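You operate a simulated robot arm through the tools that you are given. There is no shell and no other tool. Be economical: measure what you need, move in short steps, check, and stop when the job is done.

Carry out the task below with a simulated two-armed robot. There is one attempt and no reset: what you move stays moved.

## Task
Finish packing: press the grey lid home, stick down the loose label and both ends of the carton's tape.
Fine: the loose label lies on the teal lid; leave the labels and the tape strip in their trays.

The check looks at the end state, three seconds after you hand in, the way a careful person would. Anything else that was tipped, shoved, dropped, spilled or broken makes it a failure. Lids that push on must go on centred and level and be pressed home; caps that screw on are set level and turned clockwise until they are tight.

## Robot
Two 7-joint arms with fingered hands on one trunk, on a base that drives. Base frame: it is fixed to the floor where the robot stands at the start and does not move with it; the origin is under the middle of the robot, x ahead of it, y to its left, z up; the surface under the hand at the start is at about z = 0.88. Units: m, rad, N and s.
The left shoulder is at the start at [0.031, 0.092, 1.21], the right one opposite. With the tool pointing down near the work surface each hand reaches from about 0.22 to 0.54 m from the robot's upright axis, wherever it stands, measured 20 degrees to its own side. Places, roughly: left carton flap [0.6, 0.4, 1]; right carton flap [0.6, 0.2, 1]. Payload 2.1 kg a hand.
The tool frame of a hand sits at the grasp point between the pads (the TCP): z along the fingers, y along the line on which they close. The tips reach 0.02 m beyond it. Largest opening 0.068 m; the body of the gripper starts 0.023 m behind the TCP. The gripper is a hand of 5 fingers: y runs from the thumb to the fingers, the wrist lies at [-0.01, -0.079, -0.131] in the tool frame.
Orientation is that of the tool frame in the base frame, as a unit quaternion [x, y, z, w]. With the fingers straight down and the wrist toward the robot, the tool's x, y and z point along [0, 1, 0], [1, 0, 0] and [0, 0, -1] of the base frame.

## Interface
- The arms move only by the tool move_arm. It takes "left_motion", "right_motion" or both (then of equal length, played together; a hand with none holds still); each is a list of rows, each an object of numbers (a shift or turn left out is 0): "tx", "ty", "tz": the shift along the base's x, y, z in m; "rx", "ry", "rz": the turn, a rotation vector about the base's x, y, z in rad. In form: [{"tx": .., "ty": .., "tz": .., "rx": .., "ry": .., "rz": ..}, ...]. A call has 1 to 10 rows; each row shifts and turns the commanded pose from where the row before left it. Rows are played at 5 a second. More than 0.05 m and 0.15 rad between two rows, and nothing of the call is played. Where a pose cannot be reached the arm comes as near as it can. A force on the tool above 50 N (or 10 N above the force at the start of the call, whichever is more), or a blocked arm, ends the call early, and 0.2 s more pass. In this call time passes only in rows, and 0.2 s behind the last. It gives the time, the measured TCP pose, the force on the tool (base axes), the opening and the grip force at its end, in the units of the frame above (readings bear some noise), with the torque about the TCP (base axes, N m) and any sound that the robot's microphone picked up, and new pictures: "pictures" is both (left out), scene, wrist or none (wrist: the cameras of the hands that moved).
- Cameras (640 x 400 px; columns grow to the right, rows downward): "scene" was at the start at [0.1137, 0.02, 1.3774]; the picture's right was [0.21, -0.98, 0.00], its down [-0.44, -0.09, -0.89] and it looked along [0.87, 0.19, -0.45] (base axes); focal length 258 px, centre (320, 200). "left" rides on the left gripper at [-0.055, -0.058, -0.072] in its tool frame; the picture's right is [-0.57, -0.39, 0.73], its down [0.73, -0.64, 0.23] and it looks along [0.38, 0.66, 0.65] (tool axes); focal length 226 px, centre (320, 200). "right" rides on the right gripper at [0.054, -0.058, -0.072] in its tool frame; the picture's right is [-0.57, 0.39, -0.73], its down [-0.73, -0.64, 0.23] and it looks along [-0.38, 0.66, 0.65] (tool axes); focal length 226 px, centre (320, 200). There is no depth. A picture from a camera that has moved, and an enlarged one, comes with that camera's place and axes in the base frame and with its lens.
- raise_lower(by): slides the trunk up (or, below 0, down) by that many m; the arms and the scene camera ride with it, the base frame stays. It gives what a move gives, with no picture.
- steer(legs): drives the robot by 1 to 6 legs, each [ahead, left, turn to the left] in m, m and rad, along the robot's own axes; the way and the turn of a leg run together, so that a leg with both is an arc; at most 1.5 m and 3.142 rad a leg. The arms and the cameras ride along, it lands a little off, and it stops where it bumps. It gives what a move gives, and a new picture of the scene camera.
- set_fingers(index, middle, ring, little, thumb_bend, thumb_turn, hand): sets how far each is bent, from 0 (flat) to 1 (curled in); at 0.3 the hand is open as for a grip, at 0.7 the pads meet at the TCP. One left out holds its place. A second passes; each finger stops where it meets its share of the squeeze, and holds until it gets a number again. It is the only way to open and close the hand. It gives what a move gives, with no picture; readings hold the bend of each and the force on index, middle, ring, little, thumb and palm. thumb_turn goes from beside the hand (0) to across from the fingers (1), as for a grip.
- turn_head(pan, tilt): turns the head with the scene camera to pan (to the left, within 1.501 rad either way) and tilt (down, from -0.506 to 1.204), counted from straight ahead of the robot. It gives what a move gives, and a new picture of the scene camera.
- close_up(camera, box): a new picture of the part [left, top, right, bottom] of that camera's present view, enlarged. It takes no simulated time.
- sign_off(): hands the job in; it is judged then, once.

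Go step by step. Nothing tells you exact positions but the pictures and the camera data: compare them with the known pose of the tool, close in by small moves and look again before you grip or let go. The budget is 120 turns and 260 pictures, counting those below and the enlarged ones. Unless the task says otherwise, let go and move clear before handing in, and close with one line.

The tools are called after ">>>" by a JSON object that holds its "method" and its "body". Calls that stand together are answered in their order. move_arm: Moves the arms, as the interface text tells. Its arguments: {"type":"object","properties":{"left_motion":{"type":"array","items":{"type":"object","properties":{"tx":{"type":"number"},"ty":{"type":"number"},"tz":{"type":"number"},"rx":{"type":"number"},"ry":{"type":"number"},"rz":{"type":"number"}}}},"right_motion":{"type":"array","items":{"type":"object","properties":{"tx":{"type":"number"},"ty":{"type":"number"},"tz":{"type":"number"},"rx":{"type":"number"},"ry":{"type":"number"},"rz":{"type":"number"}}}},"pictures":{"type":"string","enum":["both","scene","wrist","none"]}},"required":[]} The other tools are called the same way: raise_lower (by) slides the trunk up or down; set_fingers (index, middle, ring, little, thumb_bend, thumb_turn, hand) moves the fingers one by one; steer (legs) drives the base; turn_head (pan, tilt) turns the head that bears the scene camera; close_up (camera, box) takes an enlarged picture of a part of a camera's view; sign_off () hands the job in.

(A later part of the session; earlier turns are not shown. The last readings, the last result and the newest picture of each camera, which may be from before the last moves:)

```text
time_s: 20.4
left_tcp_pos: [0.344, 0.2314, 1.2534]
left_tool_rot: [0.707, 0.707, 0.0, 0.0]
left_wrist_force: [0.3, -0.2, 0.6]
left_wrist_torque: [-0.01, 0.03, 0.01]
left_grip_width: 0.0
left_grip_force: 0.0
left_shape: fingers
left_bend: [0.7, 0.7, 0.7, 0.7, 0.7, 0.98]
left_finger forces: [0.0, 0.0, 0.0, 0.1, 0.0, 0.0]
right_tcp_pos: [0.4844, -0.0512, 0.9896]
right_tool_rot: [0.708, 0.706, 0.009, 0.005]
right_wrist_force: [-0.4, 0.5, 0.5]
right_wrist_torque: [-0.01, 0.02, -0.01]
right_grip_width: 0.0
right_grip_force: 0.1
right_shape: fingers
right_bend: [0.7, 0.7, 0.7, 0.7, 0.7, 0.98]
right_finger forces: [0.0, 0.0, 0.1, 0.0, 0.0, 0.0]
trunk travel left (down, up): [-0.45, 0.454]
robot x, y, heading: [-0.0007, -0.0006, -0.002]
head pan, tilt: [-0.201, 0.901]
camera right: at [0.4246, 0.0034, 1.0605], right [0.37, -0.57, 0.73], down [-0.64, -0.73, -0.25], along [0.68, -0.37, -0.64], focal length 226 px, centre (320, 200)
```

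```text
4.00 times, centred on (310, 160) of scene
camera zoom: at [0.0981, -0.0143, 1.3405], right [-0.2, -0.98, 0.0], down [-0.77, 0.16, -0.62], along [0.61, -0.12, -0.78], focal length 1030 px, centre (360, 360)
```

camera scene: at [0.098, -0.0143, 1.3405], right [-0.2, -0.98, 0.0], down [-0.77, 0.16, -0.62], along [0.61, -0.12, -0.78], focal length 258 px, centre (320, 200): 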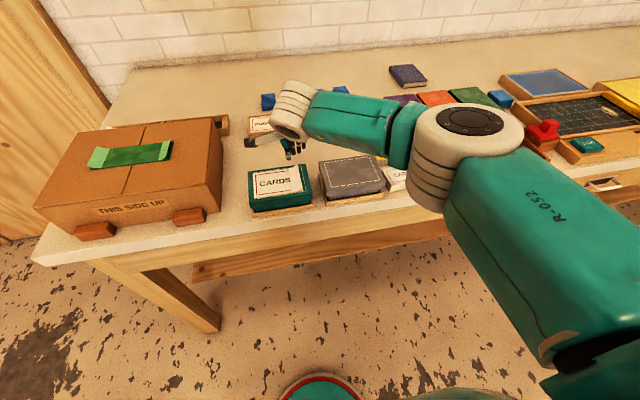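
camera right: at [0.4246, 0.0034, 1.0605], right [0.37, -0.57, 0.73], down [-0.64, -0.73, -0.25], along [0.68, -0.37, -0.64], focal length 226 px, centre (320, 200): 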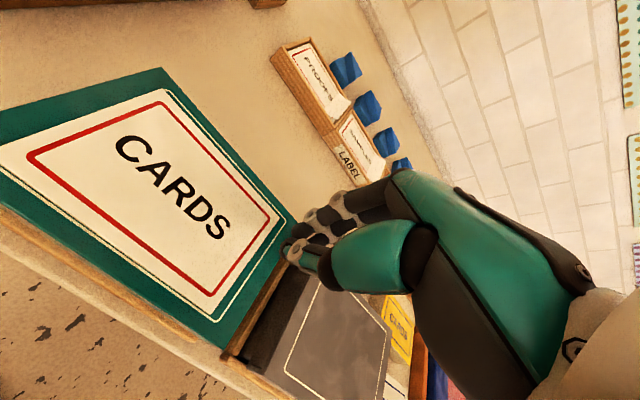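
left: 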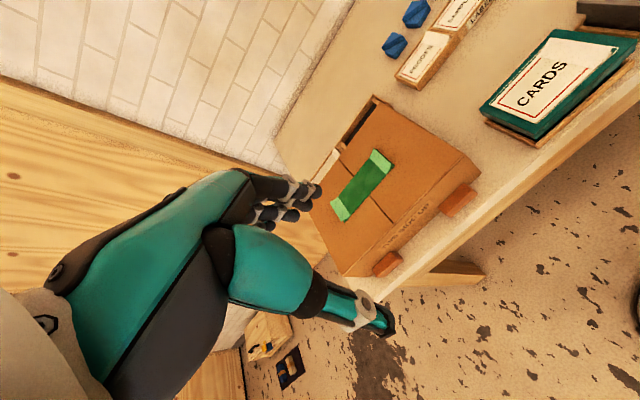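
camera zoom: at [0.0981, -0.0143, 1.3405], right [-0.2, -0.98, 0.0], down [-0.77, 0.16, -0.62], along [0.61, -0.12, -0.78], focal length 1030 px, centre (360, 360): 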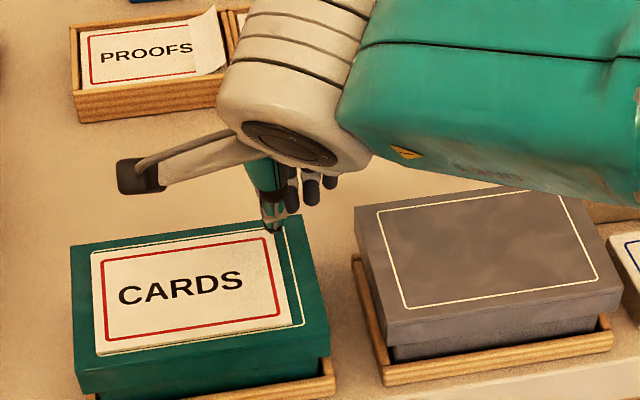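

The label now lies flat, with its full red border showing. I'll retract the right hand and drive a little left and ahead so that the left hand can reach the tape.

>>> {"method": "move_arm", "body": {"right_motion": [{"tz": 0.045}, {"tz": 0.045}, {"tz": 0.045}, {"tz": 0.045, "tx": -0.03}, {"tx": -0.045, "ty": -0.02}, {"tx": -0.03, "ty": -0.02}], "pictures": "none"}}

>>> {"method": "steer", "body": {"legs": [[0.0, 0.14, 0.0], [0.04, 0.0, 0.0]]}}

>>> {"method": "turn_head", "body": {"pan": 0.25, "tilt": 0.75}}

```text
refused: row 4 steps farther than a row can; nothing moved
```

```text
time_s: 22.2
left_tcp_pos: [0.3834, 0.3695, 1.254]
left_tool_rot: [0.707, 0.707, 0.0, -0.001]
left_wrist_force: [0.8, -1.0, -0.1]
left_wrist_torque: [0.04, 0.02, -0.01]
left_grip_width: 0.0001
left_grip_force: 0.0
left_shape: fingers
left_bend: [0.7, 0.7, 0.7, 0.7, 0.7, 0.98]
left_finger forces: [0.0, 0.0, 0.0, 0.0, 0.0, 0.1]
right_tcp_pos: [0.5239, 0.0862, 0.99]
right_tool_rot: [0.707, 0.707, 0.009, 0.004]
right_wrist_force: [0.5, 0.0, -0.4]
right_wrist_torque: [0.01, 0.0, 0.04]
right_grip_width: 0.0002
right_grip_force: 0.0
right_shape: fingers
right_bend: [0.7, 0.7, 0.7, 0.7, 0.7, 0.98]
right_finger forces: [0.0, 0.0, 0.0, 0.0, 0.1, 0.0]
trunk travel left (down, up): [-0.45, 0.454]
robot x, y, heading: [0.0384, 0.1336, 0.004]
head pan, tilt: [-0.201, 0.901]
camera scene: at [0.1383, 0.1231, 1.3404], right [-0.2, -0.98, 0.0], down [-0.77, 0.16, -0.62], along [0.61, -0.12, -0.78], focal length 258 px, centre (320, 200)
```

scene: 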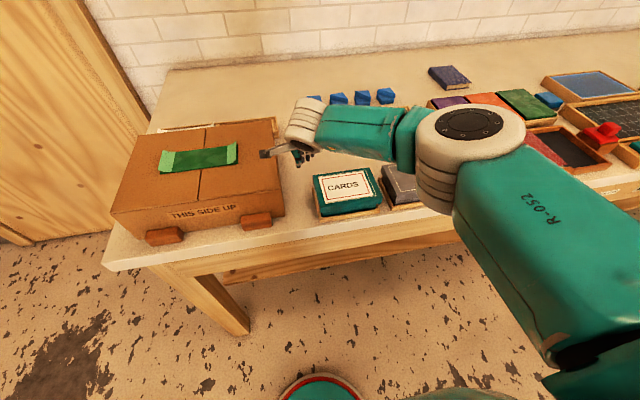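

```text
time_s: 23.1
left_tcp_pos: [0.3832, 0.3702, 1.2541]
left_tool_rot: [0.706, 0.708, 0.0, 0.0]
left_wrist_force: [0.3, 0.8, -1.1]
left_wrist_torque: [0.02, -0.01, 0.05]
left_grip_width: 0.0
left_grip_force: 0.0
left_shape: fingers
left_bend: [0.7, 0.7, 0.7, 0.7, 0.7, 0.98]
left_finger forces: [0.0, 0.1, 0.0, 0.0, 0.1, 0.0]
right_tcp_pos: [0.5232, 0.0865, 0.9893]
right_tool_rot: [0.707, 0.707, 0.009, 0.004]
right_wrist_force: [-0.7, 0.4, -0.2]
right_wrist_torque: [-0.01, 0.02, -0.06]
right_grip_width: 0.0
right_grip_force: 0.0
right_shape: fingers
right_bend: [0.7, 0.7, 0.7, 0.7, 0.7, 0.98]
right_finger forces: [0.0, 0.0, 0.0, 0.1, 0.0, 0.1]
trunk travel left (down, up): [-0.45, 0.454]
robot x, y, heading: [0.0413, 0.1369, -0.001]
head pan, tilt: [0.25, 0.75]
camera scene: at [0.144, 0.1586, 1.3524], right [0.25, -0.97, 0.0], down [-0.66, -0.17, -0.73], along [0.71, 0.18, -0.68], focal length 258 px, centre (320, 200)
```

scene: 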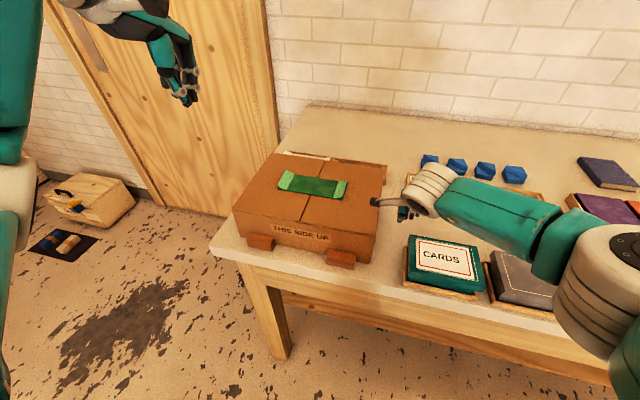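

The arm move was refused but the drive went ahead with the right hand still low. I should have waited for the first result. I'll check the gap between that hand and the carton before moving it.

>>> {"method": "close_up", "body": {"camera": "scene", "box": [230, 140, 470, 290]}}

>>> {"method": "close_up", "body": {"camera": "right", "box": [0, 0, 640, 400]}}

```text
2.67 times, centred on (350, 215) of scene
camera zoom: at [0.144, 0.1586, 1.3524], right [0.25, -0.97, 0.0], down [-0.66, -0.17, -0.73], along [0.71, 0.18, -0.68], focal length 687 px, centre (240, 160)
```

zoom: 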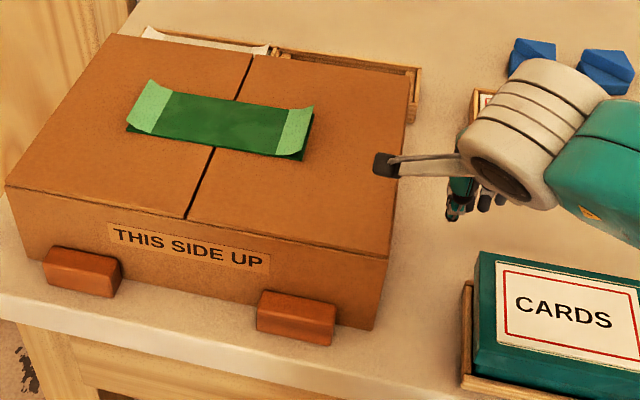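

```text
1.00 times, centred on (320, 200) of right (not enlarged: the box is as wide or as high as the picture)
camera zoom: at [0.4642, 0.1415, 1.0604], right [0.37, -0.57, 0.73], down [-0.64, -0.73, -0.25], along [0.68, -0.37, -0.64], focal length 226 px, centre (320, 200)
```

zoom: 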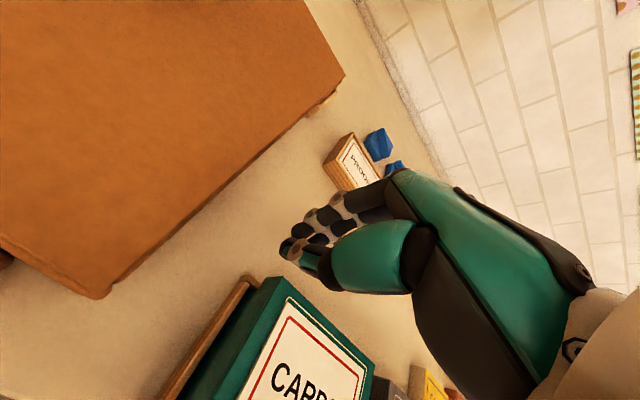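

The hand is clear and nothing was touched. I'll lift it straight up and then away to the right.

>>> {"method": "move_arm", "body": {"right_motion": [{"tz": 0.045}, {"tz": 0.045}, {"tz": 0.045}, {"tz": 0.045}, {"tx": -0.045}, {"tx": -0.03, "ty": -0.03}, {"ty": -0.04}], "pictures": "none"}}

>>> {"method": "close_up", "body": {"camera": "scene", "box": [270, 160, 360, 220]}}

>>> {"method": "close_up", "body": {"camera": "scene", "box": [400, 220, 580, 320]}}

```text
time_s: 24.7
left_tcp_pos: [0.3837, 0.3687, 1.2542]
left_tool_rot: [0.706, 0.708, 0.0, 0.001]
left_wrist_force: [-0.5, 0.1, 0.0]
left_wrist_torque: [0.01, -0.01, 0.02]
left_grip_width: 0.0
left_grip_force: 0.0
left_shape: fingers
left_bend: [0.7, 0.7, 0.7, 0.7, 0.7, 0.98]
left_finger forces: [0.0, 0.0, 0.0, 0.0, 0.0, 0.1]
right_tcp_pos: [0.4484, 0.0166, 1.1687]
right_tool_rot: [0.707, 0.707, 0.01, 0.004]
right_wrist_force: [-0.3, -0.9, -0.1]
right_wrist_torque: [-0.02, 0.0, 0.01]
right_grip_width: 0.0
right_grip_force: 0.0
right_shape: fingers
right_bend: [0.7, 0.7, 0.7, 0.7, 0.7, 0.98]
right_finger forces: [0.1, 0.0, 0.0, 0.0, 0.0, 0.0]
trunk travel left (down, up): [-0.45, 0.454]
robot x, y, heading: [0.0446, 0.1377, 0.005]
head pan, tilt: [0.25, 0.75]
```

```text
6.67 times, centred on (315, 190) of scene
camera zoom: at [0.1439, 0.1584, 1.3524], right [0.25, -0.97, 0.0], down [-0.66, -0.17, -0.73], along [0.71, 0.18, -0.68], focal length 1718 px, centre (353, 267)
```

zoom: 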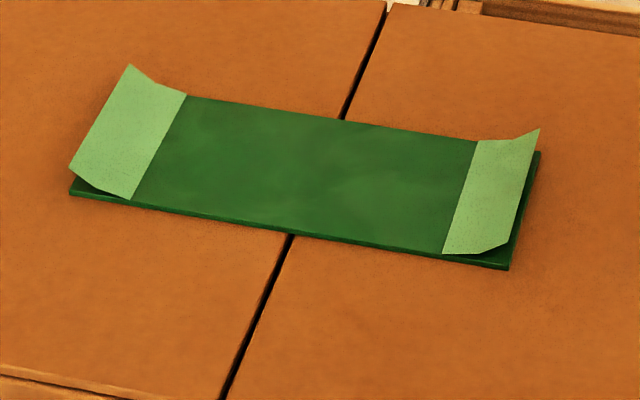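

```text
3.56 times, centred on (490, 270) of scene
camera zoom: at [0.1439, 0.1584, 1.3524], right [0.25, -0.97, 0.0], down [-0.66, -0.17, -0.73], along [0.71, 0.18, -0.68], focal length 916 px, centre (-284, -49)
```

zoom: 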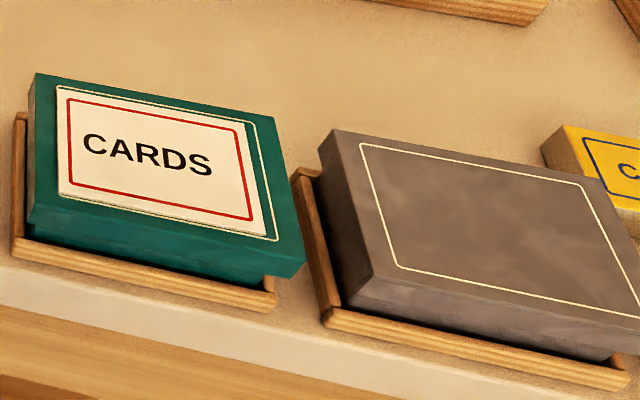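

The label looks flat and the grey lid sits level in its tray. The tape hinges are at y≈0.327 and 0.227, the ends at 0.348 and 0.206, and x≈0.551. I'll bring the left hand above the left end.

>>> {"method": "move_arm", "body": {"left_motion": [{"tx": 0.0335, "ty": -0.0076, "tz": -0.03}, {"tx": 0.0335, "ty": -0.0076, "tz": -0.03}, {"tx": 0.0335, "ty": -0.0076, "tz": -0.03}, {"tx": 0.0335, "ty": -0.0076, "tz": -0.03}, {"tx": 0.0335, "ty": -0.0076, "tz": -0.03}, {"tz": -0.035}, {}], "pictures": "wrist"}}

>>> {"method": "close_up", "body": {"camera": "scene", "box": [220, 110, 400, 230]}}

```text
time_s: 26.3
left_tcp_pos: [0.5507, 0.333, 1.0696]
left_tool_rot: [0.706, 0.708, 0.0, 0.001]
left_wrist_force: [0.6, 0.2, 0.0]
left_wrist_torque: [0.0, -0.01, -0.05]
left_grip_width: 0.0004
left_grip_force: 0.0
left_shape: fingers
left_bend: [0.7, 0.7, 0.7, 0.7, 0.7, 0.98]
left_finger forces: [0.0, 0.0, 0.0, 0.1, 0.1, 0.0]
right_tcp_pos: [0.4495, 0.016, 1.1687]
right_tool_rot: [0.708, 0.707, 0.009, 0.004]
right_wrist_force: [0.3, 0.9, 0.3]
right_wrist_torque: [0.02, -0.01, 0.0]
right_grip_width: 0.0
right_grip_force: 0.0
right_shape: fingers
right_bend: [0.7, 0.7, 0.7, 0.7, 0.7, 0.98]
right_finger forces: [0.0, 0.1, 0.0, 0.0, 0.0, 0.0]
trunk travel left (down, up): [-0.45, 0.454]
robot x, y, heading: [0.0391, 0.1389, 0.004]
head pan, tilt: [0.25, 0.75]
camera left: at [0.4929, 0.2787, 1.1408], right [-0.39, -0.57, -0.73], down [-0.64, 0.73, -0.23], along [0.66, 0.38, -0.65], focal length 226 px, centre (320, 200)
```

left: 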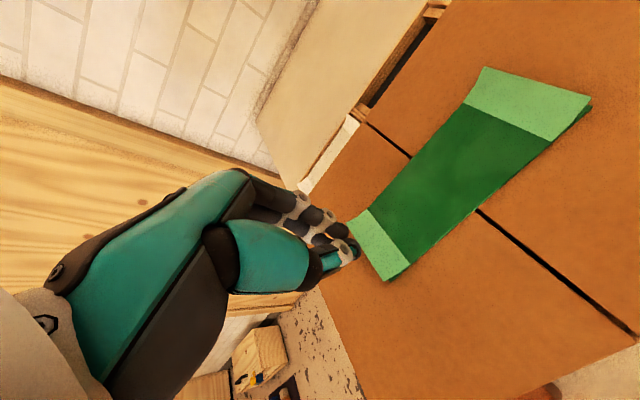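

```text
3.33 times, centred on (310, 170) of scene
camera zoom: at [0.144, 0.1587, 1.3524], right [0.25, -0.97, 0.0], down [-0.66, -0.17, -0.73], along [0.71, 0.18, -0.68], focal length 859 px, centre (353, 300)
```

zoom: 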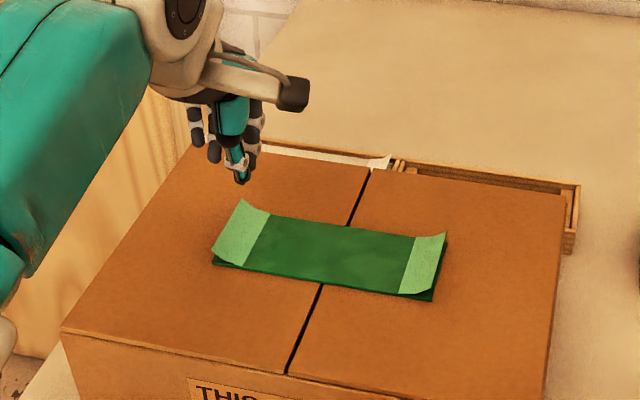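

The fingers are above the left end. I'm descending to just above the flap.

>>> {"method": "move_arm", "body": {"left_motion": [{"tz": -0.015}, {"tz": -0.012}, {"tz": -0.006, "ty": -0.002}, {}], "pictures": "wrist"}}

>>> {"method": "close_up", "body": {"camera": "scene", "box": [250, 140, 370, 220]}}

```text
time_s: 27.3
left_tcp_pos: [0.5504, 0.3302, 1.0376]
left_tool_rot: [0.706, 0.708, 0.0, 0.0]
left_wrist_force: [-0.1, -0.9, -0.5]
left_wrist_torque: [-0.01, 0.0, 0.03]
left_grip_width: 0.0
left_grip_force: 0.1
left_shape: fingers
left_bend: [0.7, 0.7, 0.7, 0.7, 0.7, 0.98]
left_finger forces: [0.1, 0.1, 0.1, 0.0, 0.0, 0.0]
right_tcp_pos: [0.4498, 0.0163, 1.1692]
right_tool_rot: [0.707, 0.707, 0.009, 0.004]
right_wrist_force: [-0.5, -0.1, 0.3]
right_wrist_torque: [-0.01, -0.02, -0.02]
right_grip_width: 0.0
right_grip_force: 0.1
right_shape: fingers
right_bend: [0.7, 0.7, 0.7, 0.7, 0.7, 0.98]
right_finger forces: [0.0, 0.0, 0.1, 0.1, 0.0, 0.0]
trunk travel left (down, up): [-0.45, 0.454]
robot x, y, heading: [0.0385, 0.1361, 0.003]
head pan, tilt: [0.25, 0.75]
camera left: at [0.4923, 0.2752, 1.1089], right [-0.39, -0.57, -0.73], down [-0.64, 0.73, -0.23], along [0.66, 0.38, -0.65], focal length 226 px, centre (320, 200)
```

left: 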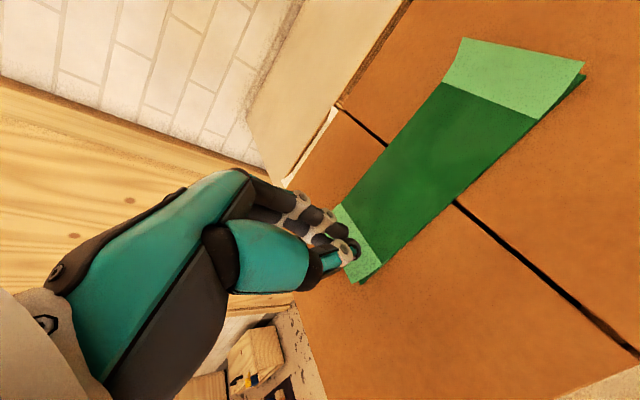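

```text
5.00 times, centred on (310, 180) of scene
camera zoom: at [0.144, 0.1586, 1.3524], right [0.25, -0.97, 0.0], down [-0.66, -0.17, -0.73], along [0.71, 0.18, -0.68], focal length 1288 px, centre (370, 300)
```

zoom: 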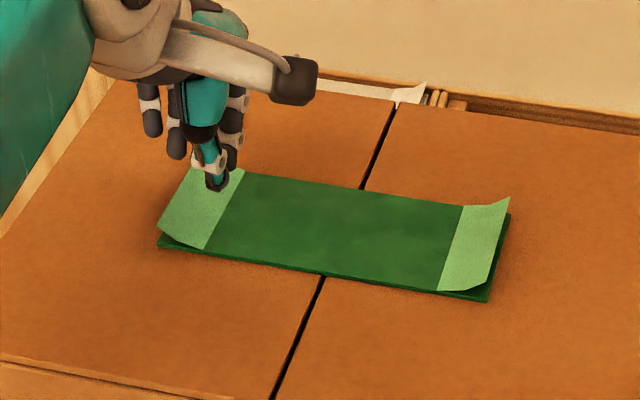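

Well placed near the hinge. I'll press in 2–3 mm steps with light force.

>>> {"method": "move_arm", "body": {"left_motion": [{"tz": -0.004}, {"tz": -0.004}, {"tz": -0.003}, {"tz": -0.003}], "pictures": "none"}}

>>> {"method": "close_up", "body": {"camera": "scene", "box": [250, 140, 370, 220]}}

```text
time_s: 28.3
left_tcp_pos: [0.551, 0.3299, 1.0217]
left_tool_rot: [0.706, 0.708, 0.0, 0.001]
left_wrist_force: [0.8, 0.3, -0.1]
left_wrist_torque: [0.0, 0.0, 0.02]
left_grip_width: 0.0
left_grip_force: 0.0
left_shape: fingers
left_bend: [0.7, 0.7, 0.7, 0.7, 0.7, 0.98]
left_finger forces: [0.1, 0.0, 0.1, 0.1, 0.0, 0.0]
right_tcp_pos: [0.4489, 0.0166, 1.1691]
right_tool_rot: [0.707, 0.707, 0.009, 0.003]
right_wrist_force: [-0.1, -0.1, 0.6]
right_wrist_torque: [0.02, 0.02, 0.01]
right_grip_width: 0.0
right_grip_force: 0.0
right_shape: fingers
right_bend: [0.7, 0.7, 0.7, 0.7, 0.7, 0.98]
right_finger forces: [0.1, 0.0, 0.0, 0.1, 0.0, 0.1]
trunk travel left (down, up): [-0.45, 0.454]
robot x, y, heading: [0.0402, 0.1376, 0.003]
head pan, tilt: [0.25, 0.75]
```

```text
5.00 times, centred on (310, 180) of scene
camera zoom: at [0.144, 0.1586, 1.3524], right [0.25, -0.97, 0.0], down [-0.66, -0.17, -0.73], along [0.71, 0.18, -0.68], focal length 1288 px, centre (370, 300)
```

zoom: 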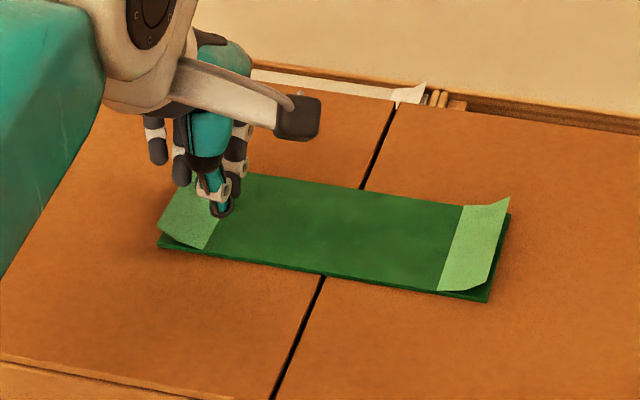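

>>> {"method": "move_arm", "body": {"left_motion": [{"tz": -0.002}, {"tz": -0.002}, {"tz": -0.001}], "pictures": "none"}}

```text
time_s: 29.1
left_tcp_pos: [0.5504, 0.3291, 1.0164]
left_tool_rot: [0.707, 0.707, -0.001, -0.001]
left_wrist_force: [0.3, -0.3, -0.6]
left_wrist_torque: [-0.01, -0.04, 0.01]
left_grip_width: 0.0
left_grip_force: 0.0
left_shape: fingers
left_bend: [0.7, 0.7, 0.7, 0.7, 0.7, 0.98]
left_finger forces: [0.0, 0.0, 0.1, 0.0, 0.1, 0.0]
right_tcp_pos: [0.448, 0.0168, 1.1687]
right_tool_rot: [0.707, 0.707, 0.009, 0.004]
right_wrist_force: [0.1, -0.8, 0.8]
right_wrist_torque: [-0.03, -0.01, 0.03]
right_grip_width: 0.0
right_grip_force: 0.0
right_shape: fingers
right_bend: [0.7, 0.7, 0.7, 0.7, 0.7, 0.98]
right_finger forces: [0.0, 0.0, 0.1, 0.0, 0.1, 0.0]
trunk travel left (down, up): [-0.45, 0.454]
robot x, y, heading: [0.0385, 0.1383, -0.003]
head pan, tilt: [0.25, 0.75]
```

Still no contact, so the carton top is a bit below 0.996. I'll nudge 3 mm left and keep lowering gently.

>>> {"method": "move_arm", "body": {"left_motion": [{"ty": 0.003}, {"tz": -0.002}, {"tz": -0.002}, {"tz": -0.001}], "pictures": "none"}}

>>> {"method": "close_up", "body": {"camera": "scene", "box": [250, 140, 370, 220]}}

```text
time_s: 30.1
left_tcp_pos: [0.5506, 0.3322, 1.0115]
left_tool_rot: [0.707, 0.708, 0.001, 0.001]
left_wrist_force: [0.7, -0.2, 0.1]
left_wrist_torque: [-0.02, -0.01, 0.0]
left_grip_width: 0.0001
left_grip_force: 0.0
left_shape: fingers
left_bend: [0.7, 0.7, 0.7, 0.7, 0.7, 0.98]
left_finger forces: [0.0, 0.0, 0.0, 0.0, 0.0, 0.1]
right_tcp_pos: [0.45, 0.0168, 1.1695]
right_tool_rot: [0.708, 0.707, 0.009, 0.005]
right_wrist_force: [-0.2, -0.4, 0.0]
right_wrist_torque: [-0.02, 0.0, -0.04]
right_grip_width: 0.0
right_grip_force: 0.0
right_shape: fingers
right_bend: [0.7, 0.7, 0.7, 0.7, 0.7, 0.98]
right_finger forces: [0.1, 0.0, 0.0, 0.1, 0.1, 0.1]
trunk travel left (down, up): [-0.45, 0.454]
robot x, y, heading: [0.0405, 0.1408, -0.0]
head pan, tilt: [0.25, 0.75]
```

```text
5.00 times, centred on (310, 180) of scene
camera zoom: at [0.144, 0.1586, 1.3524], right [0.25, -0.97, 0.0], down [-0.66, -0.17, -0.73], along [0.71, 0.18, -0.68], focal length 1288 px, centre (370, 300)
```

zoom: 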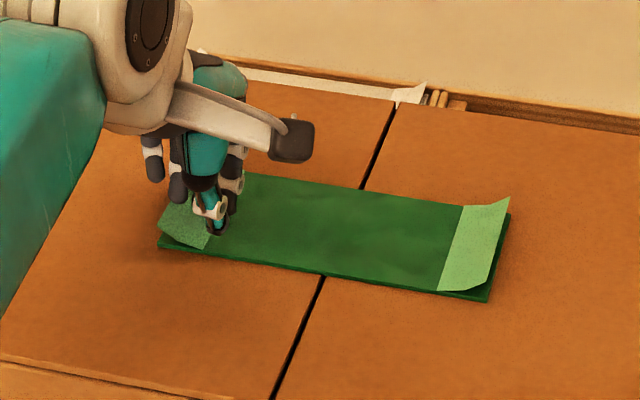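

The thumb is drifting toward the tape's front edge, so the surface is lower and the tape centre is farther out. I'll shift ahead 10 mm and lower gently.

>>> {"method": "move_arm", "body": {"left_motion": [{"tz": 0.003}, {"tx": 0.01, "ty": 0.002}, {"tz": -0.004}, {"tz": -0.002}, {"tz": -0.002}, {"tz": -0.001}], "pictures": "none"}}

>>> {"method": "close_up", "body": {"camera": "scene", "box": [250, 140, 370, 220]}}

```text
time_s: 31.5
left_tcp_pos: [0.5611, 0.3345, 1.0062]
left_tool_rot: [0.707, 0.708, -0.001, 0.001]
left_wrist_force: [0.4, 0.0, -0.5]
left_wrist_torque: [0.03, 0.0, 0.01]
left_grip_width: 0.0
left_grip_force: 0.0
left_shape: fingers
left_bend: [0.7, 0.7, 0.7, 0.7, 0.7, 0.98]
left_finger forces: [0.1, 0.0, 0.0, 0.0, 0.1, 0.0]
right_tcp_pos: [0.4485, 0.0175, 1.1684]
right_tool_rot: [0.707, 0.707, 0.009, 0.005]
right_wrist_force: [-0.5, 1.0, 0.0]
right_wrist_torque: [-0.02, 0.01, 0.01]
right_grip_width: 0.0001
right_grip_force: 0.0
right_shape: fingers
right_bend: [0.7, 0.7, 0.7, 0.7, 0.7, 0.98]
right_finger forces: [0.0, 0.1, 0.1, 0.0, 0.1, 0.0]
trunk travel left (down, up): [-0.45, 0.454]
robot x, y, heading: [0.0395, 0.1374, 0.003]
head pan, tilt: [0.25, 0.75]
```

```text
5.00 times, centred on (310, 180) of scene
camera zoom: at [0.144, 0.1586, 1.3524], right [0.25, -0.97, 0.0], down [-0.66, -0.17, -0.73], along [0.71, 0.18, -0.68], focal length 1288 px, centre (370, 300)
```

zoom: 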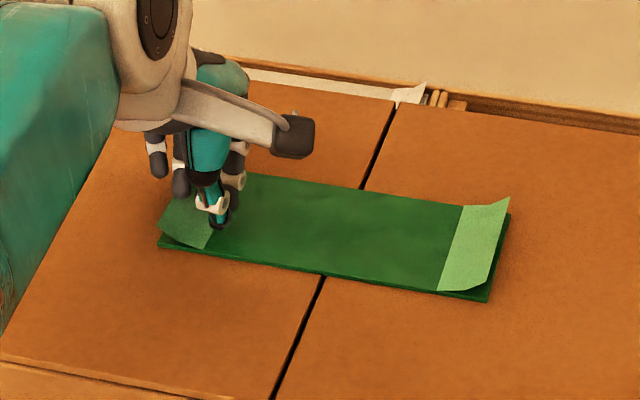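

Still hovering. I'll shift a touch more and continue down.

>>> {"method": "move_arm", "body": {"left_motion": [{"tx": 0.004, "ty": 0.004}, {"tz": -0.002}, {"tz": -0.002}, {"tz": -0.002}], "pictures": "none"}}

>>> {"method": "close_up", "body": {"camera": "scene", "box": [250, 140, 370, 220]}}

```text
time_s: 32.5
left_tcp_pos: [0.5594, 0.3379, 1.0003]
left_tool_rot: [0.706, 0.708, 0.0, -0.001]
left_wrist_force: [-0.8, 0.2, -0.4]
left_wrist_torque: [0.01, 0.01, 0.03]
left_grip_width: 0.0
left_grip_force: 0.0
left_shape: fingers
left_bend: [0.7, 0.7, 0.7, 0.7, 0.7, 0.98]
left_finger forces: [0.0, 0.0, 0.0, 0.1, 0.0, 0.0]
left hand out of reach, approached as far as the arm can: row 1
right_tcp_pos: [0.4481, 0.0164, 1.1696]
right_tool_rot: [0.707, 0.708, 0.009, 0.004]
right_wrist_force: [0.6, 0.5, 0.4]
right_wrist_torque: [0.03, 0.01, -0.01]
right_grip_width: 0.0003
right_grip_force: 0.0
right_shape: fingers
right_bend: [0.7, 0.7, 0.7, 0.7, 0.7, 0.98]
right_finger forces: [0.0, 0.0, 0.0, 0.0, 0.0, 0.0]
trunk travel left (down, up): [-0.45, 0.454]
robot x, y, heading: [0.0431, 0.1379, 0.002]
head pan, tilt: [0.25, 0.75]
```

```text
5.00 times, centred on (310, 180) of scene
camera zoom: at [0.144, 0.1586, 1.3524], right [0.25, -0.97, 0.0], down [-0.66, -0.17, -0.73], along [0.71, 0.18, -0.68], focal length 1288 px, centre (370, 300)
```

zoom: 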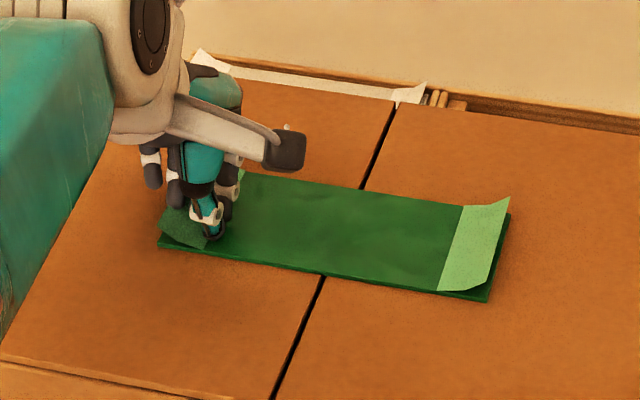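

The left arm is at its reach limit. I'll lift clear and drive 5 cm ahead and 3 cm left.

>>> {"method": "move_arm", "body": {"left_motion": [{"tz": 0.04}, {"tz": 0.04}], "pictures": "none"}}

```text
time_s: 33.1
left_tcp_pos: [0.5588, 0.3359, 1.0797]
left_tool_rot: [0.707, 0.707, 0.0, 0.0]
left_wrist_force: [-0.9, -0.4, 0.0]
left_wrist_torque: [0.01, 0.0, -0.01]
left_grip_width: 0.0
left_grip_force: 0.1
left_shape: fingers
left_bend: [0.7, 0.7, 0.7, 0.7, 0.7, 0.98]
left_finger forces: [0.0, 0.0, 0.0, 0.0, 0.0, 0.0]
right_tcp_pos: [0.4488, 0.0168, 1.1694]
right_tool_rot: [0.707, 0.707, 0.009, 0.004]
right_wrist_force: [0.5, 0.3, 0.3]
right_wrist_torque: [0.03, -0.02, 0.01]
right_grip_width: 0.0
right_grip_force: 0.1
right_shape: fingers
right_bend: [0.7, 0.7, 0.7, 0.7, 0.7, 0.98]
right_finger forces: [0.0, 0.0, 0.0, 0.0, 0.0, 0.0]
trunk travel left (down, up): [-0.45, 0.454]
robot x, y, heading: [0.0402, 0.1409, 0.003]
head pan, tilt: [0.25, 0.75]
```

>>> {"method": "steer", "body": {"legs": [[0.05, 0.03, 0.0]]}}

>>> {"method": "close_up", "body": {"camera": "scene", "box": [200, 120, 400, 260]}}

>>> {"method": "close_up", "body": {"camera": "left", "box": [300, 0, 640, 300]}}

```text
time_s: 34.1
left_tcp_pos: [0.6115, 0.3667, 1.079]
left_tool_rot: [0.706, 0.708, -0.001, -0.001]
left_wrist_force: [-0.4, 0.1, -0.3]
left_wrist_torque: [-0.03, -0.01, 0.02]
left_grip_width: 0.0
left_grip_force: 0.1
left_shape: fingers
left_bend: [0.7, 0.7, 0.7, 0.7, 0.7, 0.98]
left_finger forces: [0.0, 0.1, 0.1, 0.0, 0.0, 0.0]
right_tcp_pos: [0.5003, 0.047, 1.1688]
right_tool_rot: [0.707, 0.707, 0.009, 0.004]
right_wrist_force: [0.5, -0.1, 0.7]
right_wrist_torque: [0.02, -0.01, 0.0]
right_grip_width: 0.0
right_grip_force: 0.0
right_shape: fingers
right_bend: [0.7, 0.7, 0.7, 0.7, 0.7, 0.98]
right_finger forces: [0.0, 0.1, 0.0, 0.0, 0.1, 0.0]
trunk travel left (down, up): [-0.45, 0.454]
robot x, y, heading: [0.0915, 0.1669, 0.002]
head pan, tilt: [0.25, 0.75]
camera scene: at [0.1954, 0.1889, 1.3523], right [0.25, -0.97, 0.0], down [-0.66, -0.17, -0.73], along [0.71, 0.18, -0.68], focal length 258 px, centre (320, 200)
```

scene: 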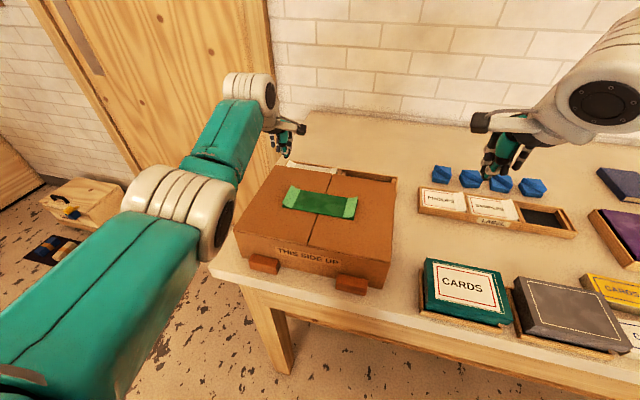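

```text
2.86 times, centred on (300, 190) of scene
camera zoom: at [0.1954, 0.1889, 1.3523], right [0.25, -0.97, 0.0], down [-0.66, -0.17, -0.73], along [0.71, 0.18, -0.68], focal length 736 px, centre (377, 229)
```

zoom: 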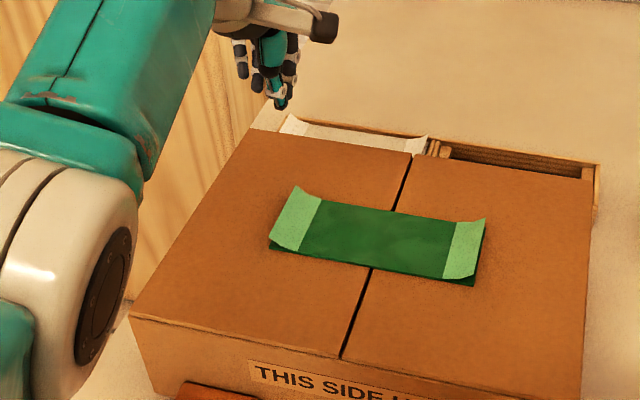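

```text
1.33 times, centred on (470, 150) of left
camera zoom: at [0.5535, 0.3118, 1.15], right [-0.39, -0.57, -0.73], down [-0.64, 0.73, -0.23], along [0.66, 0.38, -0.65], focal length 301 px, centre (120, 267)
```

zoom: 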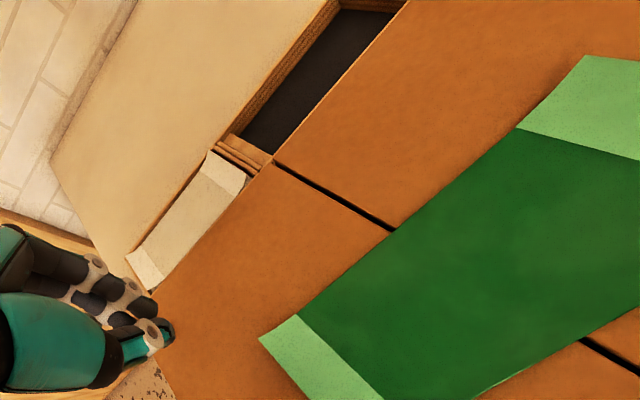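

Combining the new views puts the tape surface at z≈0.98, the left hinge at (0.575, 0.336), the left end at y≈0.358, the right hinge at y≈0.231 and the right end at 0.21. I'll move above the left hinge again.

>>> {"method": "move_arm", "body": {"left_motion": [{"tx": -0.0335, "ty": -0.029}, {"tz": -0.03}, {"tz": -0.02}, {"tz": -0.012}, {}], "pictures": "none"}}

>>> {"method": "close_up", "body": {"camera": "scene", "box": [250, 140, 370, 220]}}

>>> {"method": "close_up", "body": {"camera": "left", "box": [240, 100, 480, 300]}}

```text
time_s: 35.3
left_tcp_pos: [0.5774, 0.3351, 1.0163]
left_tool_rot: [0.706, 0.708, 0.0, 0.0]
left_wrist_force: [0.3, -0.8, 0.8]
left_wrist_torque: [-0.02, 0.01, -0.03]
left_grip_width: 0.0002
left_grip_force: 0.0
left_shape: fingers
left_bend: [0.7, 0.7, 0.7, 0.7, 0.7, 0.98]
left_finger forces: [0.0, 0.1, 0.1, 0.0, 0.0, 0.1]
right_tcp_pos: [0.499, 0.0465, 1.1692]
right_tool_rot: [0.708, 0.706, 0.009, 0.005]
right_wrist_force: [-0.1, 1.0, 0.2]
right_wrist_torque: [0.0, -0.01, -0.03]
right_grip_width: 0.0
right_grip_force: 0.0
right_shape: fingers
right_bend: [0.7, 0.7, 0.7, 0.7, 0.7, 0.98]
right_finger forces: [0.0, 0.0, 0.0, 0.0, 0.0, 0.0]
trunk travel left (down, up): [-0.45, 0.454]
robot x, y, heading: [0.0927, 0.1682, 0.006]
head pan, tilt: [0.25, 0.75]
```

```text
5.00 times, centred on (310, 180) of scene
camera zoom: at [0.1948, 0.1886, 1.3524], right [0.25, -0.97, 0.0], down [-0.66, -0.17, -0.73], along [0.71, 0.18, -0.68], focal length 1288 px, centre (370, 300)
```

zoom: 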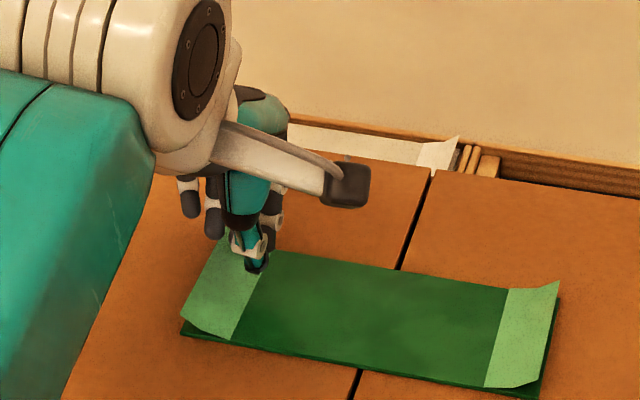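

```text
2.00 times, centred on (360, 200) of left
camera zoom: at [0.5192, 0.2814, 1.0886], right [-0.39, -0.57, -0.73], down [-0.64, 0.73, -0.23], along [0.66, 0.38, -0.65], focal length 452 px, centre (240, 200)
```

zoom: 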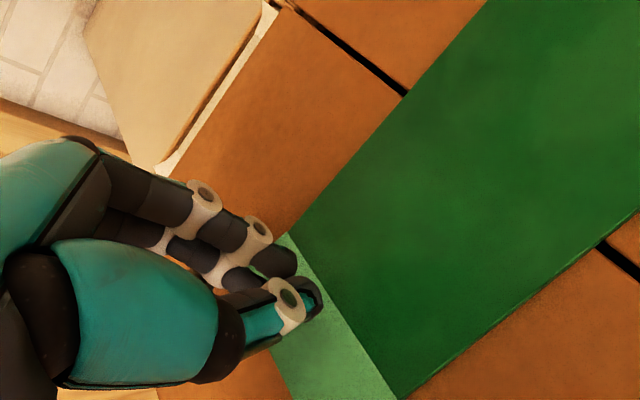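

The thumb is close above the hinge. I'll shift 6 mm left and descend gently.

>>> {"method": "move_arm", "body": {"left_motion": [{"ty": 0.006, "tz": -0.006}, {"tz": -0.005}, {"tz": -0.002}, {"tz": -0.002}, {"tz": -0.002}], "pictures": "none"}}

>>> {"method": "close_up", "body": {"camera": "scene", "box": [250, 140, 370, 220]}}

```text
time_s: 36.5
left_tcp_pos: [0.5772, 0.3431, 0.9992]
left_tool_rot: [0.707, 0.708, 0.0, 0.0]
left_wrist_force: [0.6, -0.2, -0.7]
left_wrist_torque: [0.01, -0.02, 0.01]
left_grip_width: 0.0
left_grip_force: 0.1
left_shape: fingers
left_bend: [0.7, 0.7, 0.7, 0.7, 0.7, 0.98]
left_finger forces: [0.0, 0.0, 0.0, 0.0, 0.1, 0.0]
right_tcp_pos: [0.5002, 0.0466, 1.1687]
right_tool_rot: [0.707, 0.708, 0.009, 0.004]
right_wrist_force: [-0.1, -0.6, -0.2]
right_wrist_torque: [-0.06, -0.01, 0.0]
right_grip_width: 0.0
right_grip_force: 0.1
right_shape: fingers
right_bend: [0.7, 0.7, 0.7, 0.7, 0.7, 0.98]
right_finger forces: [0.1, 0.1, 0.0, 0.0, 0.1, 0.0]
trunk travel left (down, up): [-0.45, 0.454]
robot x, y, heading: [0.0915, 0.1667, 0.002]
head pan, tilt: [0.25, 0.75]
```

```text
5.00 times, centred on (310, 180) of scene
camera zoom: at [0.1948, 0.1886, 1.3524], right [0.25, -0.97, 0.0], down [-0.66, -0.17, -0.73], along [0.71, 0.18, -0.68], focal length 1288 px, centre (370, 300)
```

zoom: 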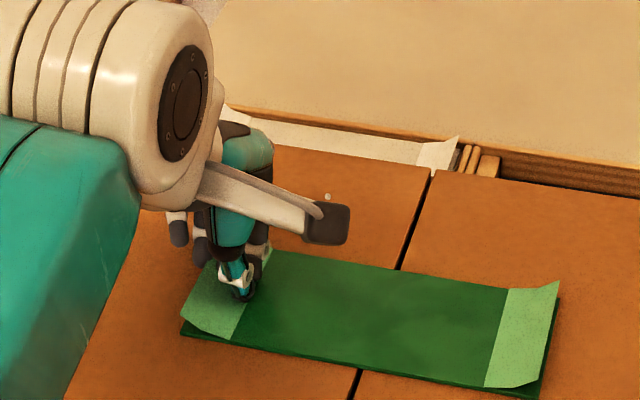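

>>> {"method": "move_arm", "body": {"left_motion": [{"tz": -0.002}, {"tz": -0.001}, {"tz": -0.001}, {}], "pictures": "none"}}

```text
time_s: 37.5
left_tcp_pos: [0.5753, 0.3432, 0.9976]
left_tool_rot: [0.706, 0.708, 0.002, 0.002]
left_wrist_force: [0.9, 1.6, 23.9]
left_wrist_torque: [-0.11, -0.04, -0.01]
left_grip_width: 0.0
left_grip_force: 11.9
left_shape: fingers
left_bend: [0.69, 0.7, 0.7, 0.7, 0.71, 0.98]
left_finger forces: [10.8, 1.0, 0.1, 0.0, 12.1, 0.1]
right_tcp_pos: [0.4975, 0.0469, 1.171]
right_tool_rot: [0.707, 0.707, 0.01, 0.005]
right_wrist_force: [0.7, 0.0, 0.0]
right_wrist_torque: [0.02, 0.02, 0.01]
right_grip_width: 0.0
right_grip_force: 0.0
right_shape: fingers
right_bend: [0.7, 0.7, 0.7, 0.7, 0.7, 0.98]
right_finger forces: [0.0, 0.0, 0.1, 0.0, 0.1, 0.0]
trunk travel left (down, up): [-0.45, 0.454]
robot x, y, heading: [0.0933, 0.1696, 0.003]
head pan, tilt: [0.25, 0.75]
```

Contact at 24 N, and the carton holds firm. I'll stamp outward to the left end.

>>> {"method": "move_arm", "body": {"left_motion": [{"tz": 0.007}, {"ty": 0.007}, {"tz": -0.004}, {"tz": -0.003}, {"tz": 0.006}, {"ty": 0.006}, {"tz": -0.004}, {"tz": -0.002}, {"tz": 0.006}, {"tz": 0.03}], "pictures": "wrist"}}

>>> {"method": "close_up", "body": {"camera": "scene", "box": [250, 140, 370, 220]}}

```text
time_s: 39.7
left_tcp_pos: [0.5771, 0.3572, 1.0316]
left_tool_rot: [0.706, 0.708, 0.0, 0.0]
left_wrist_force: [-1.1, -1.4, -0.6]
left_wrist_torque: [0.0, 0.02, 0.02]
left_grip_width: 0.0
left_grip_force: 0.2
left_shape: fingers
left_bend: [0.7, 0.7, 0.7, 0.7, 0.7, 0.98]
left_finger forces: [0.0, 0.1, 0.1, 0.1, 0.0, 0.1]
right_tcp_pos: [0.5004, 0.0457, 1.1697]
right_tool_rot: [0.707, 0.707, 0.009, 0.005]
right_wrist_force: [-0.3, 0.0, 0.4]
right_wrist_torque: [0.02, 0.0, 0.0]
right_grip_width: 0.0
right_grip_force: 0.2
right_shape: fingers
right_bend: [0.7, 0.7, 0.7, 0.7, 0.7, 0.98]
right_finger forces: [0.0, 0.1, 0.0, 0.0, 0.1, 0.1]
trunk travel left (down, up): [-0.45, 0.454]
robot x, y, heading: [0.0932, 0.1678, -0.002]
head pan, tilt: [0.25, 0.75]
camera left: at [0.5195, 0.3023, 1.1037], right [-0.39, -0.57, -0.73], down [-0.64, 0.73, -0.23], along [0.66, 0.38, -0.65], focal length 226 px, centre (320, 200)
```

left: 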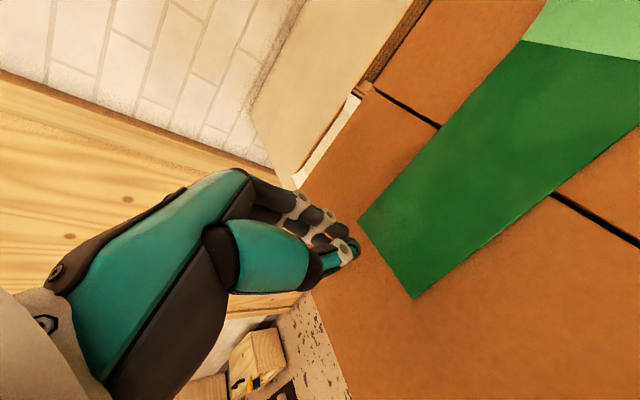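

```text
5.00 times, centred on (310, 180) of scene
camera zoom: at [0.1949, 0.1886, 1.3523], right [0.25, -0.97, 0.0], down [-0.66, -0.17, -0.73], along [0.71, 0.18, -0.68], focal length 1288 px, centre (370, 300)
```

zoom: 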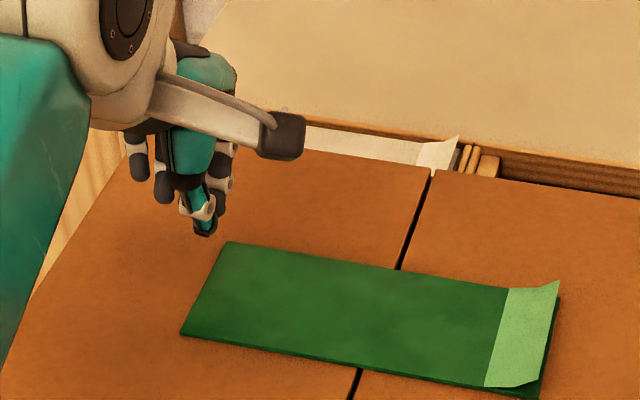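

The left end is flat. I'll carry the left hand over to the right end's hinge at the same height.

>>> {"method": "move_arm", "body": {"left_motion": [{"ty": -0.042}, {"ty": -0.042}, {"ty": -0.042}, {"tz": -0.012}, {}], "pictures": "wrist"}}

>>> {"method": "close_up", "body": {"camera": "scene", "box": [270, 140, 390, 220]}}

```text
time_s: 40.9
left_tcp_pos: [0.5762, 0.23, 1.0217]
left_tool_rot: [0.706, 0.708, 0.0, -0.001]
left_wrist_force: [0.8, -0.6, -0.1]
left_wrist_torque: [-0.01, 0.01, -0.02]
left_grip_width: 0.0
left_grip_force: 0.2
left_shape: fingers
left_bend: [0.7, 0.7, 0.7, 0.7, 0.7, 0.98]
left_finger forces: [0.1, 0.1, 0.1, 0.0, 0.1, 0.1]
right_tcp_pos: [0.4999, 0.0465, 1.17]
right_tool_rot: [0.706, 0.708, 0.01, 0.005]
right_wrist_force: [-1.0, -0.4, 0.8]
right_wrist_torque: [0.01, -0.01, -0.04]
right_grip_width: 0.0001
right_grip_force: 0.0
right_shape: fingers
right_bend: [0.7, 0.7, 0.7, 0.7, 0.7, 0.98]
right_finger forces: [0.0, 0.0, 0.0, 0.1, 0.0, 0.1]
trunk travel left (down, up): [-0.45, 0.454]
robot x, y, heading: [0.092, 0.1682, -0.001]
head pan, tilt: [0.25, 0.75]
camera left: at [0.5192, 0.1755, 1.0928], right [-0.39, -0.57, -0.73], down [-0.64, 0.73, -0.23], along [0.66, 0.38, -0.65], focal length 226 px, centre (320, 200)
```

left: 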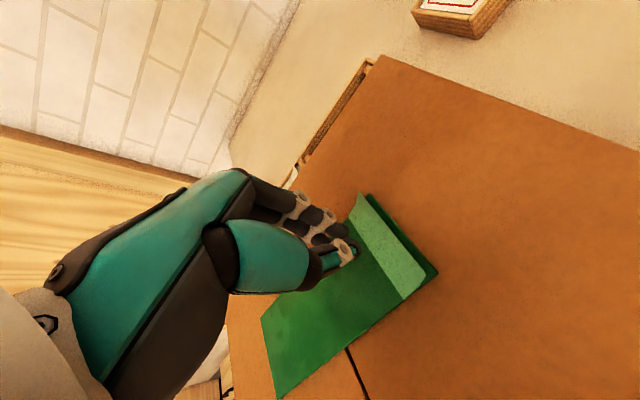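

```text
5.00 times, centred on (330, 180) of scene
camera zoom: at [0.1948, 0.1886, 1.3524], right [0.25, -0.97, 0.0], down [-0.66, -0.17, -0.73], along [0.71, 0.18, -0.68], focal length 1288 px, centre (270, 300)
```

zoom: 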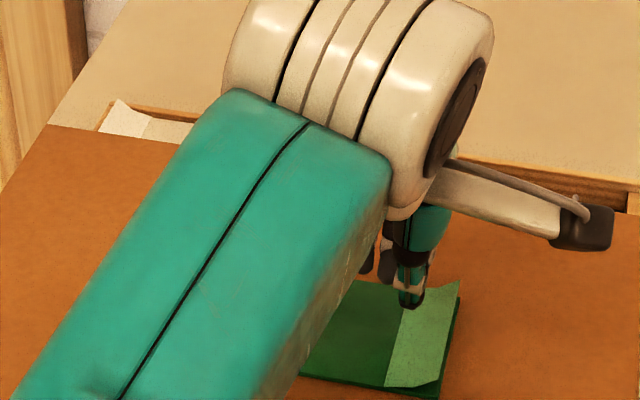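

The thumb is right above the right hinge. Descending to press.

>>> {"method": "move_arm", "body": {"left_motion": [{"tz": -0.01}, {"tz": -0.008}, {"tz": -0.003}, {"tz": -0.002}, {"tz": -0.001}, {}], "pictures": "none"}}

```text
time_s: 42.3
left_tcp_pos: [0.5776, 0.2301, 0.9985]
left_tool_rot: [0.706, 0.708, 0.002, 0.002]
left_wrist_force: [2.4, 0.3, 19.2]
left_wrist_torque: [-0.11, -0.06, -0.03]
left_grip_width: 0.0001
left_grip_force: 9.8
left_shape: fingers
left_bend: [0.69, 0.7, 0.7, 0.7, 0.71, 0.98]
left_finger forces: [10.6, 1.0, 0.0, 0.0, 8.1, 0.0]
right_tcp_pos: [0.4989, 0.0459, 1.1698]
right_tool_rot: [0.706, 0.708, 0.009, 0.004]
right_wrist_force: [0.7, 1.0, 0.6]
right_wrist_torque: [-0.01, 0.03, -0.01]
right_grip_width: 0.0
right_grip_force: 0.1
right_shape: fingers
right_bend: [0.7, 0.7, 0.7, 0.7, 0.7, 0.98]
right_finger forces: [0.0, 0.0, 0.0, 0.1, 0.0, 0.0]
trunk travel left (down, up): [-0.45, 0.454]
robot x, y, heading: [0.0918, 0.166, 0.006]
head pan, tilt: [0.25, 0.75]
```

19 N at the hinge. I'll stamp outward to the right end, then lift away.

>>> {"method": "move_arm", "body": {"left_motion": [{"tz": 0.007}, {"ty": -0.008}, {"tz": -0.004}, {"tz": -0.003}, {"tz": 0.006}, {"ty": -0.008}, {"tz": -0.004}, {"tz": -0.002}, {"tz": 0.006}, {"tz": 0.03}], "pictures": "wrist"}}

>>> {"method": "close_up", "body": {"camera": "scene", "box": [270, 140, 390, 220]}}

```text
time_s: 44.5
left_tcp_pos: [0.5783, 0.2154, 1.0298]
left_tool_rot: [0.706, 0.708, 0.0, 0.0]
left_wrist_force: [0.1, -0.5, 0.0]
left_wrist_torque: [0.0, 0.02, 0.0]
left_grip_width: 0.0
left_grip_force: 0.0
left_shape: fingers
left_bend: [0.7, 0.7, 0.7, 0.7, 0.7, 0.98]
left_finger forces: [0.0, 0.0, 0.0, 0.0, 0.1, 0.0]
right_tcp_pos: [0.4992, 0.0468, 1.17]
right_tool_rot: [0.707, 0.707, 0.009, 0.004]
right_wrist_force: [-0.2, -0.4, 0.0]
right_wrist_torque: [0.01, -0.01, 0.01]
right_grip_width: 0.0002
right_grip_force: 0.1
right_shape: fingers
right_bend: [0.7, 0.7, 0.7, 0.7, 0.7, 0.98]
right_finger forces: [0.0, 0.1, 0.0, 0.0, 0.0, 0.1]
trunk travel left (down, up): [-0.45, 0.454]
robot x, y, heading: [0.0906, 0.1639, -0.004]
head pan, tilt: [0.25, 0.75]
camera left: at [0.5197, 0.1606, 1.1023], right [-0.39, -0.57, -0.73], down [-0.64, 0.73, -0.23], along [0.66, 0.38, -0.65], focal length 226 px, centre (320, 200)
```

left: 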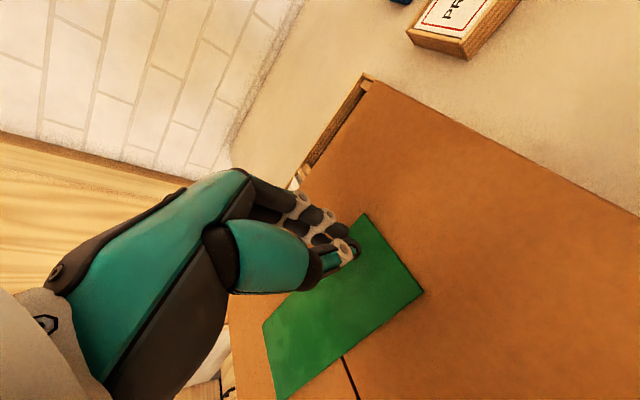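

```text
5.00 times, centred on (330, 180) of scene
camera zoom: at [0.1949, 0.1885, 1.3524], right [0.25, -0.97, 0.0], down [-0.66, -0.17, -0.73], along [0.71, 0.18, -0.68], focal length 1288 px, centre (270, 300)
```

zoom: 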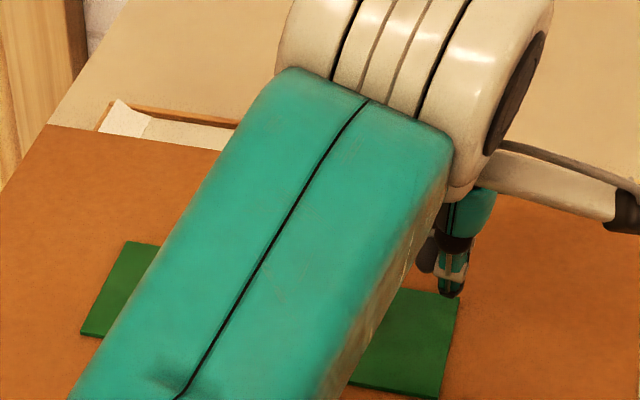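

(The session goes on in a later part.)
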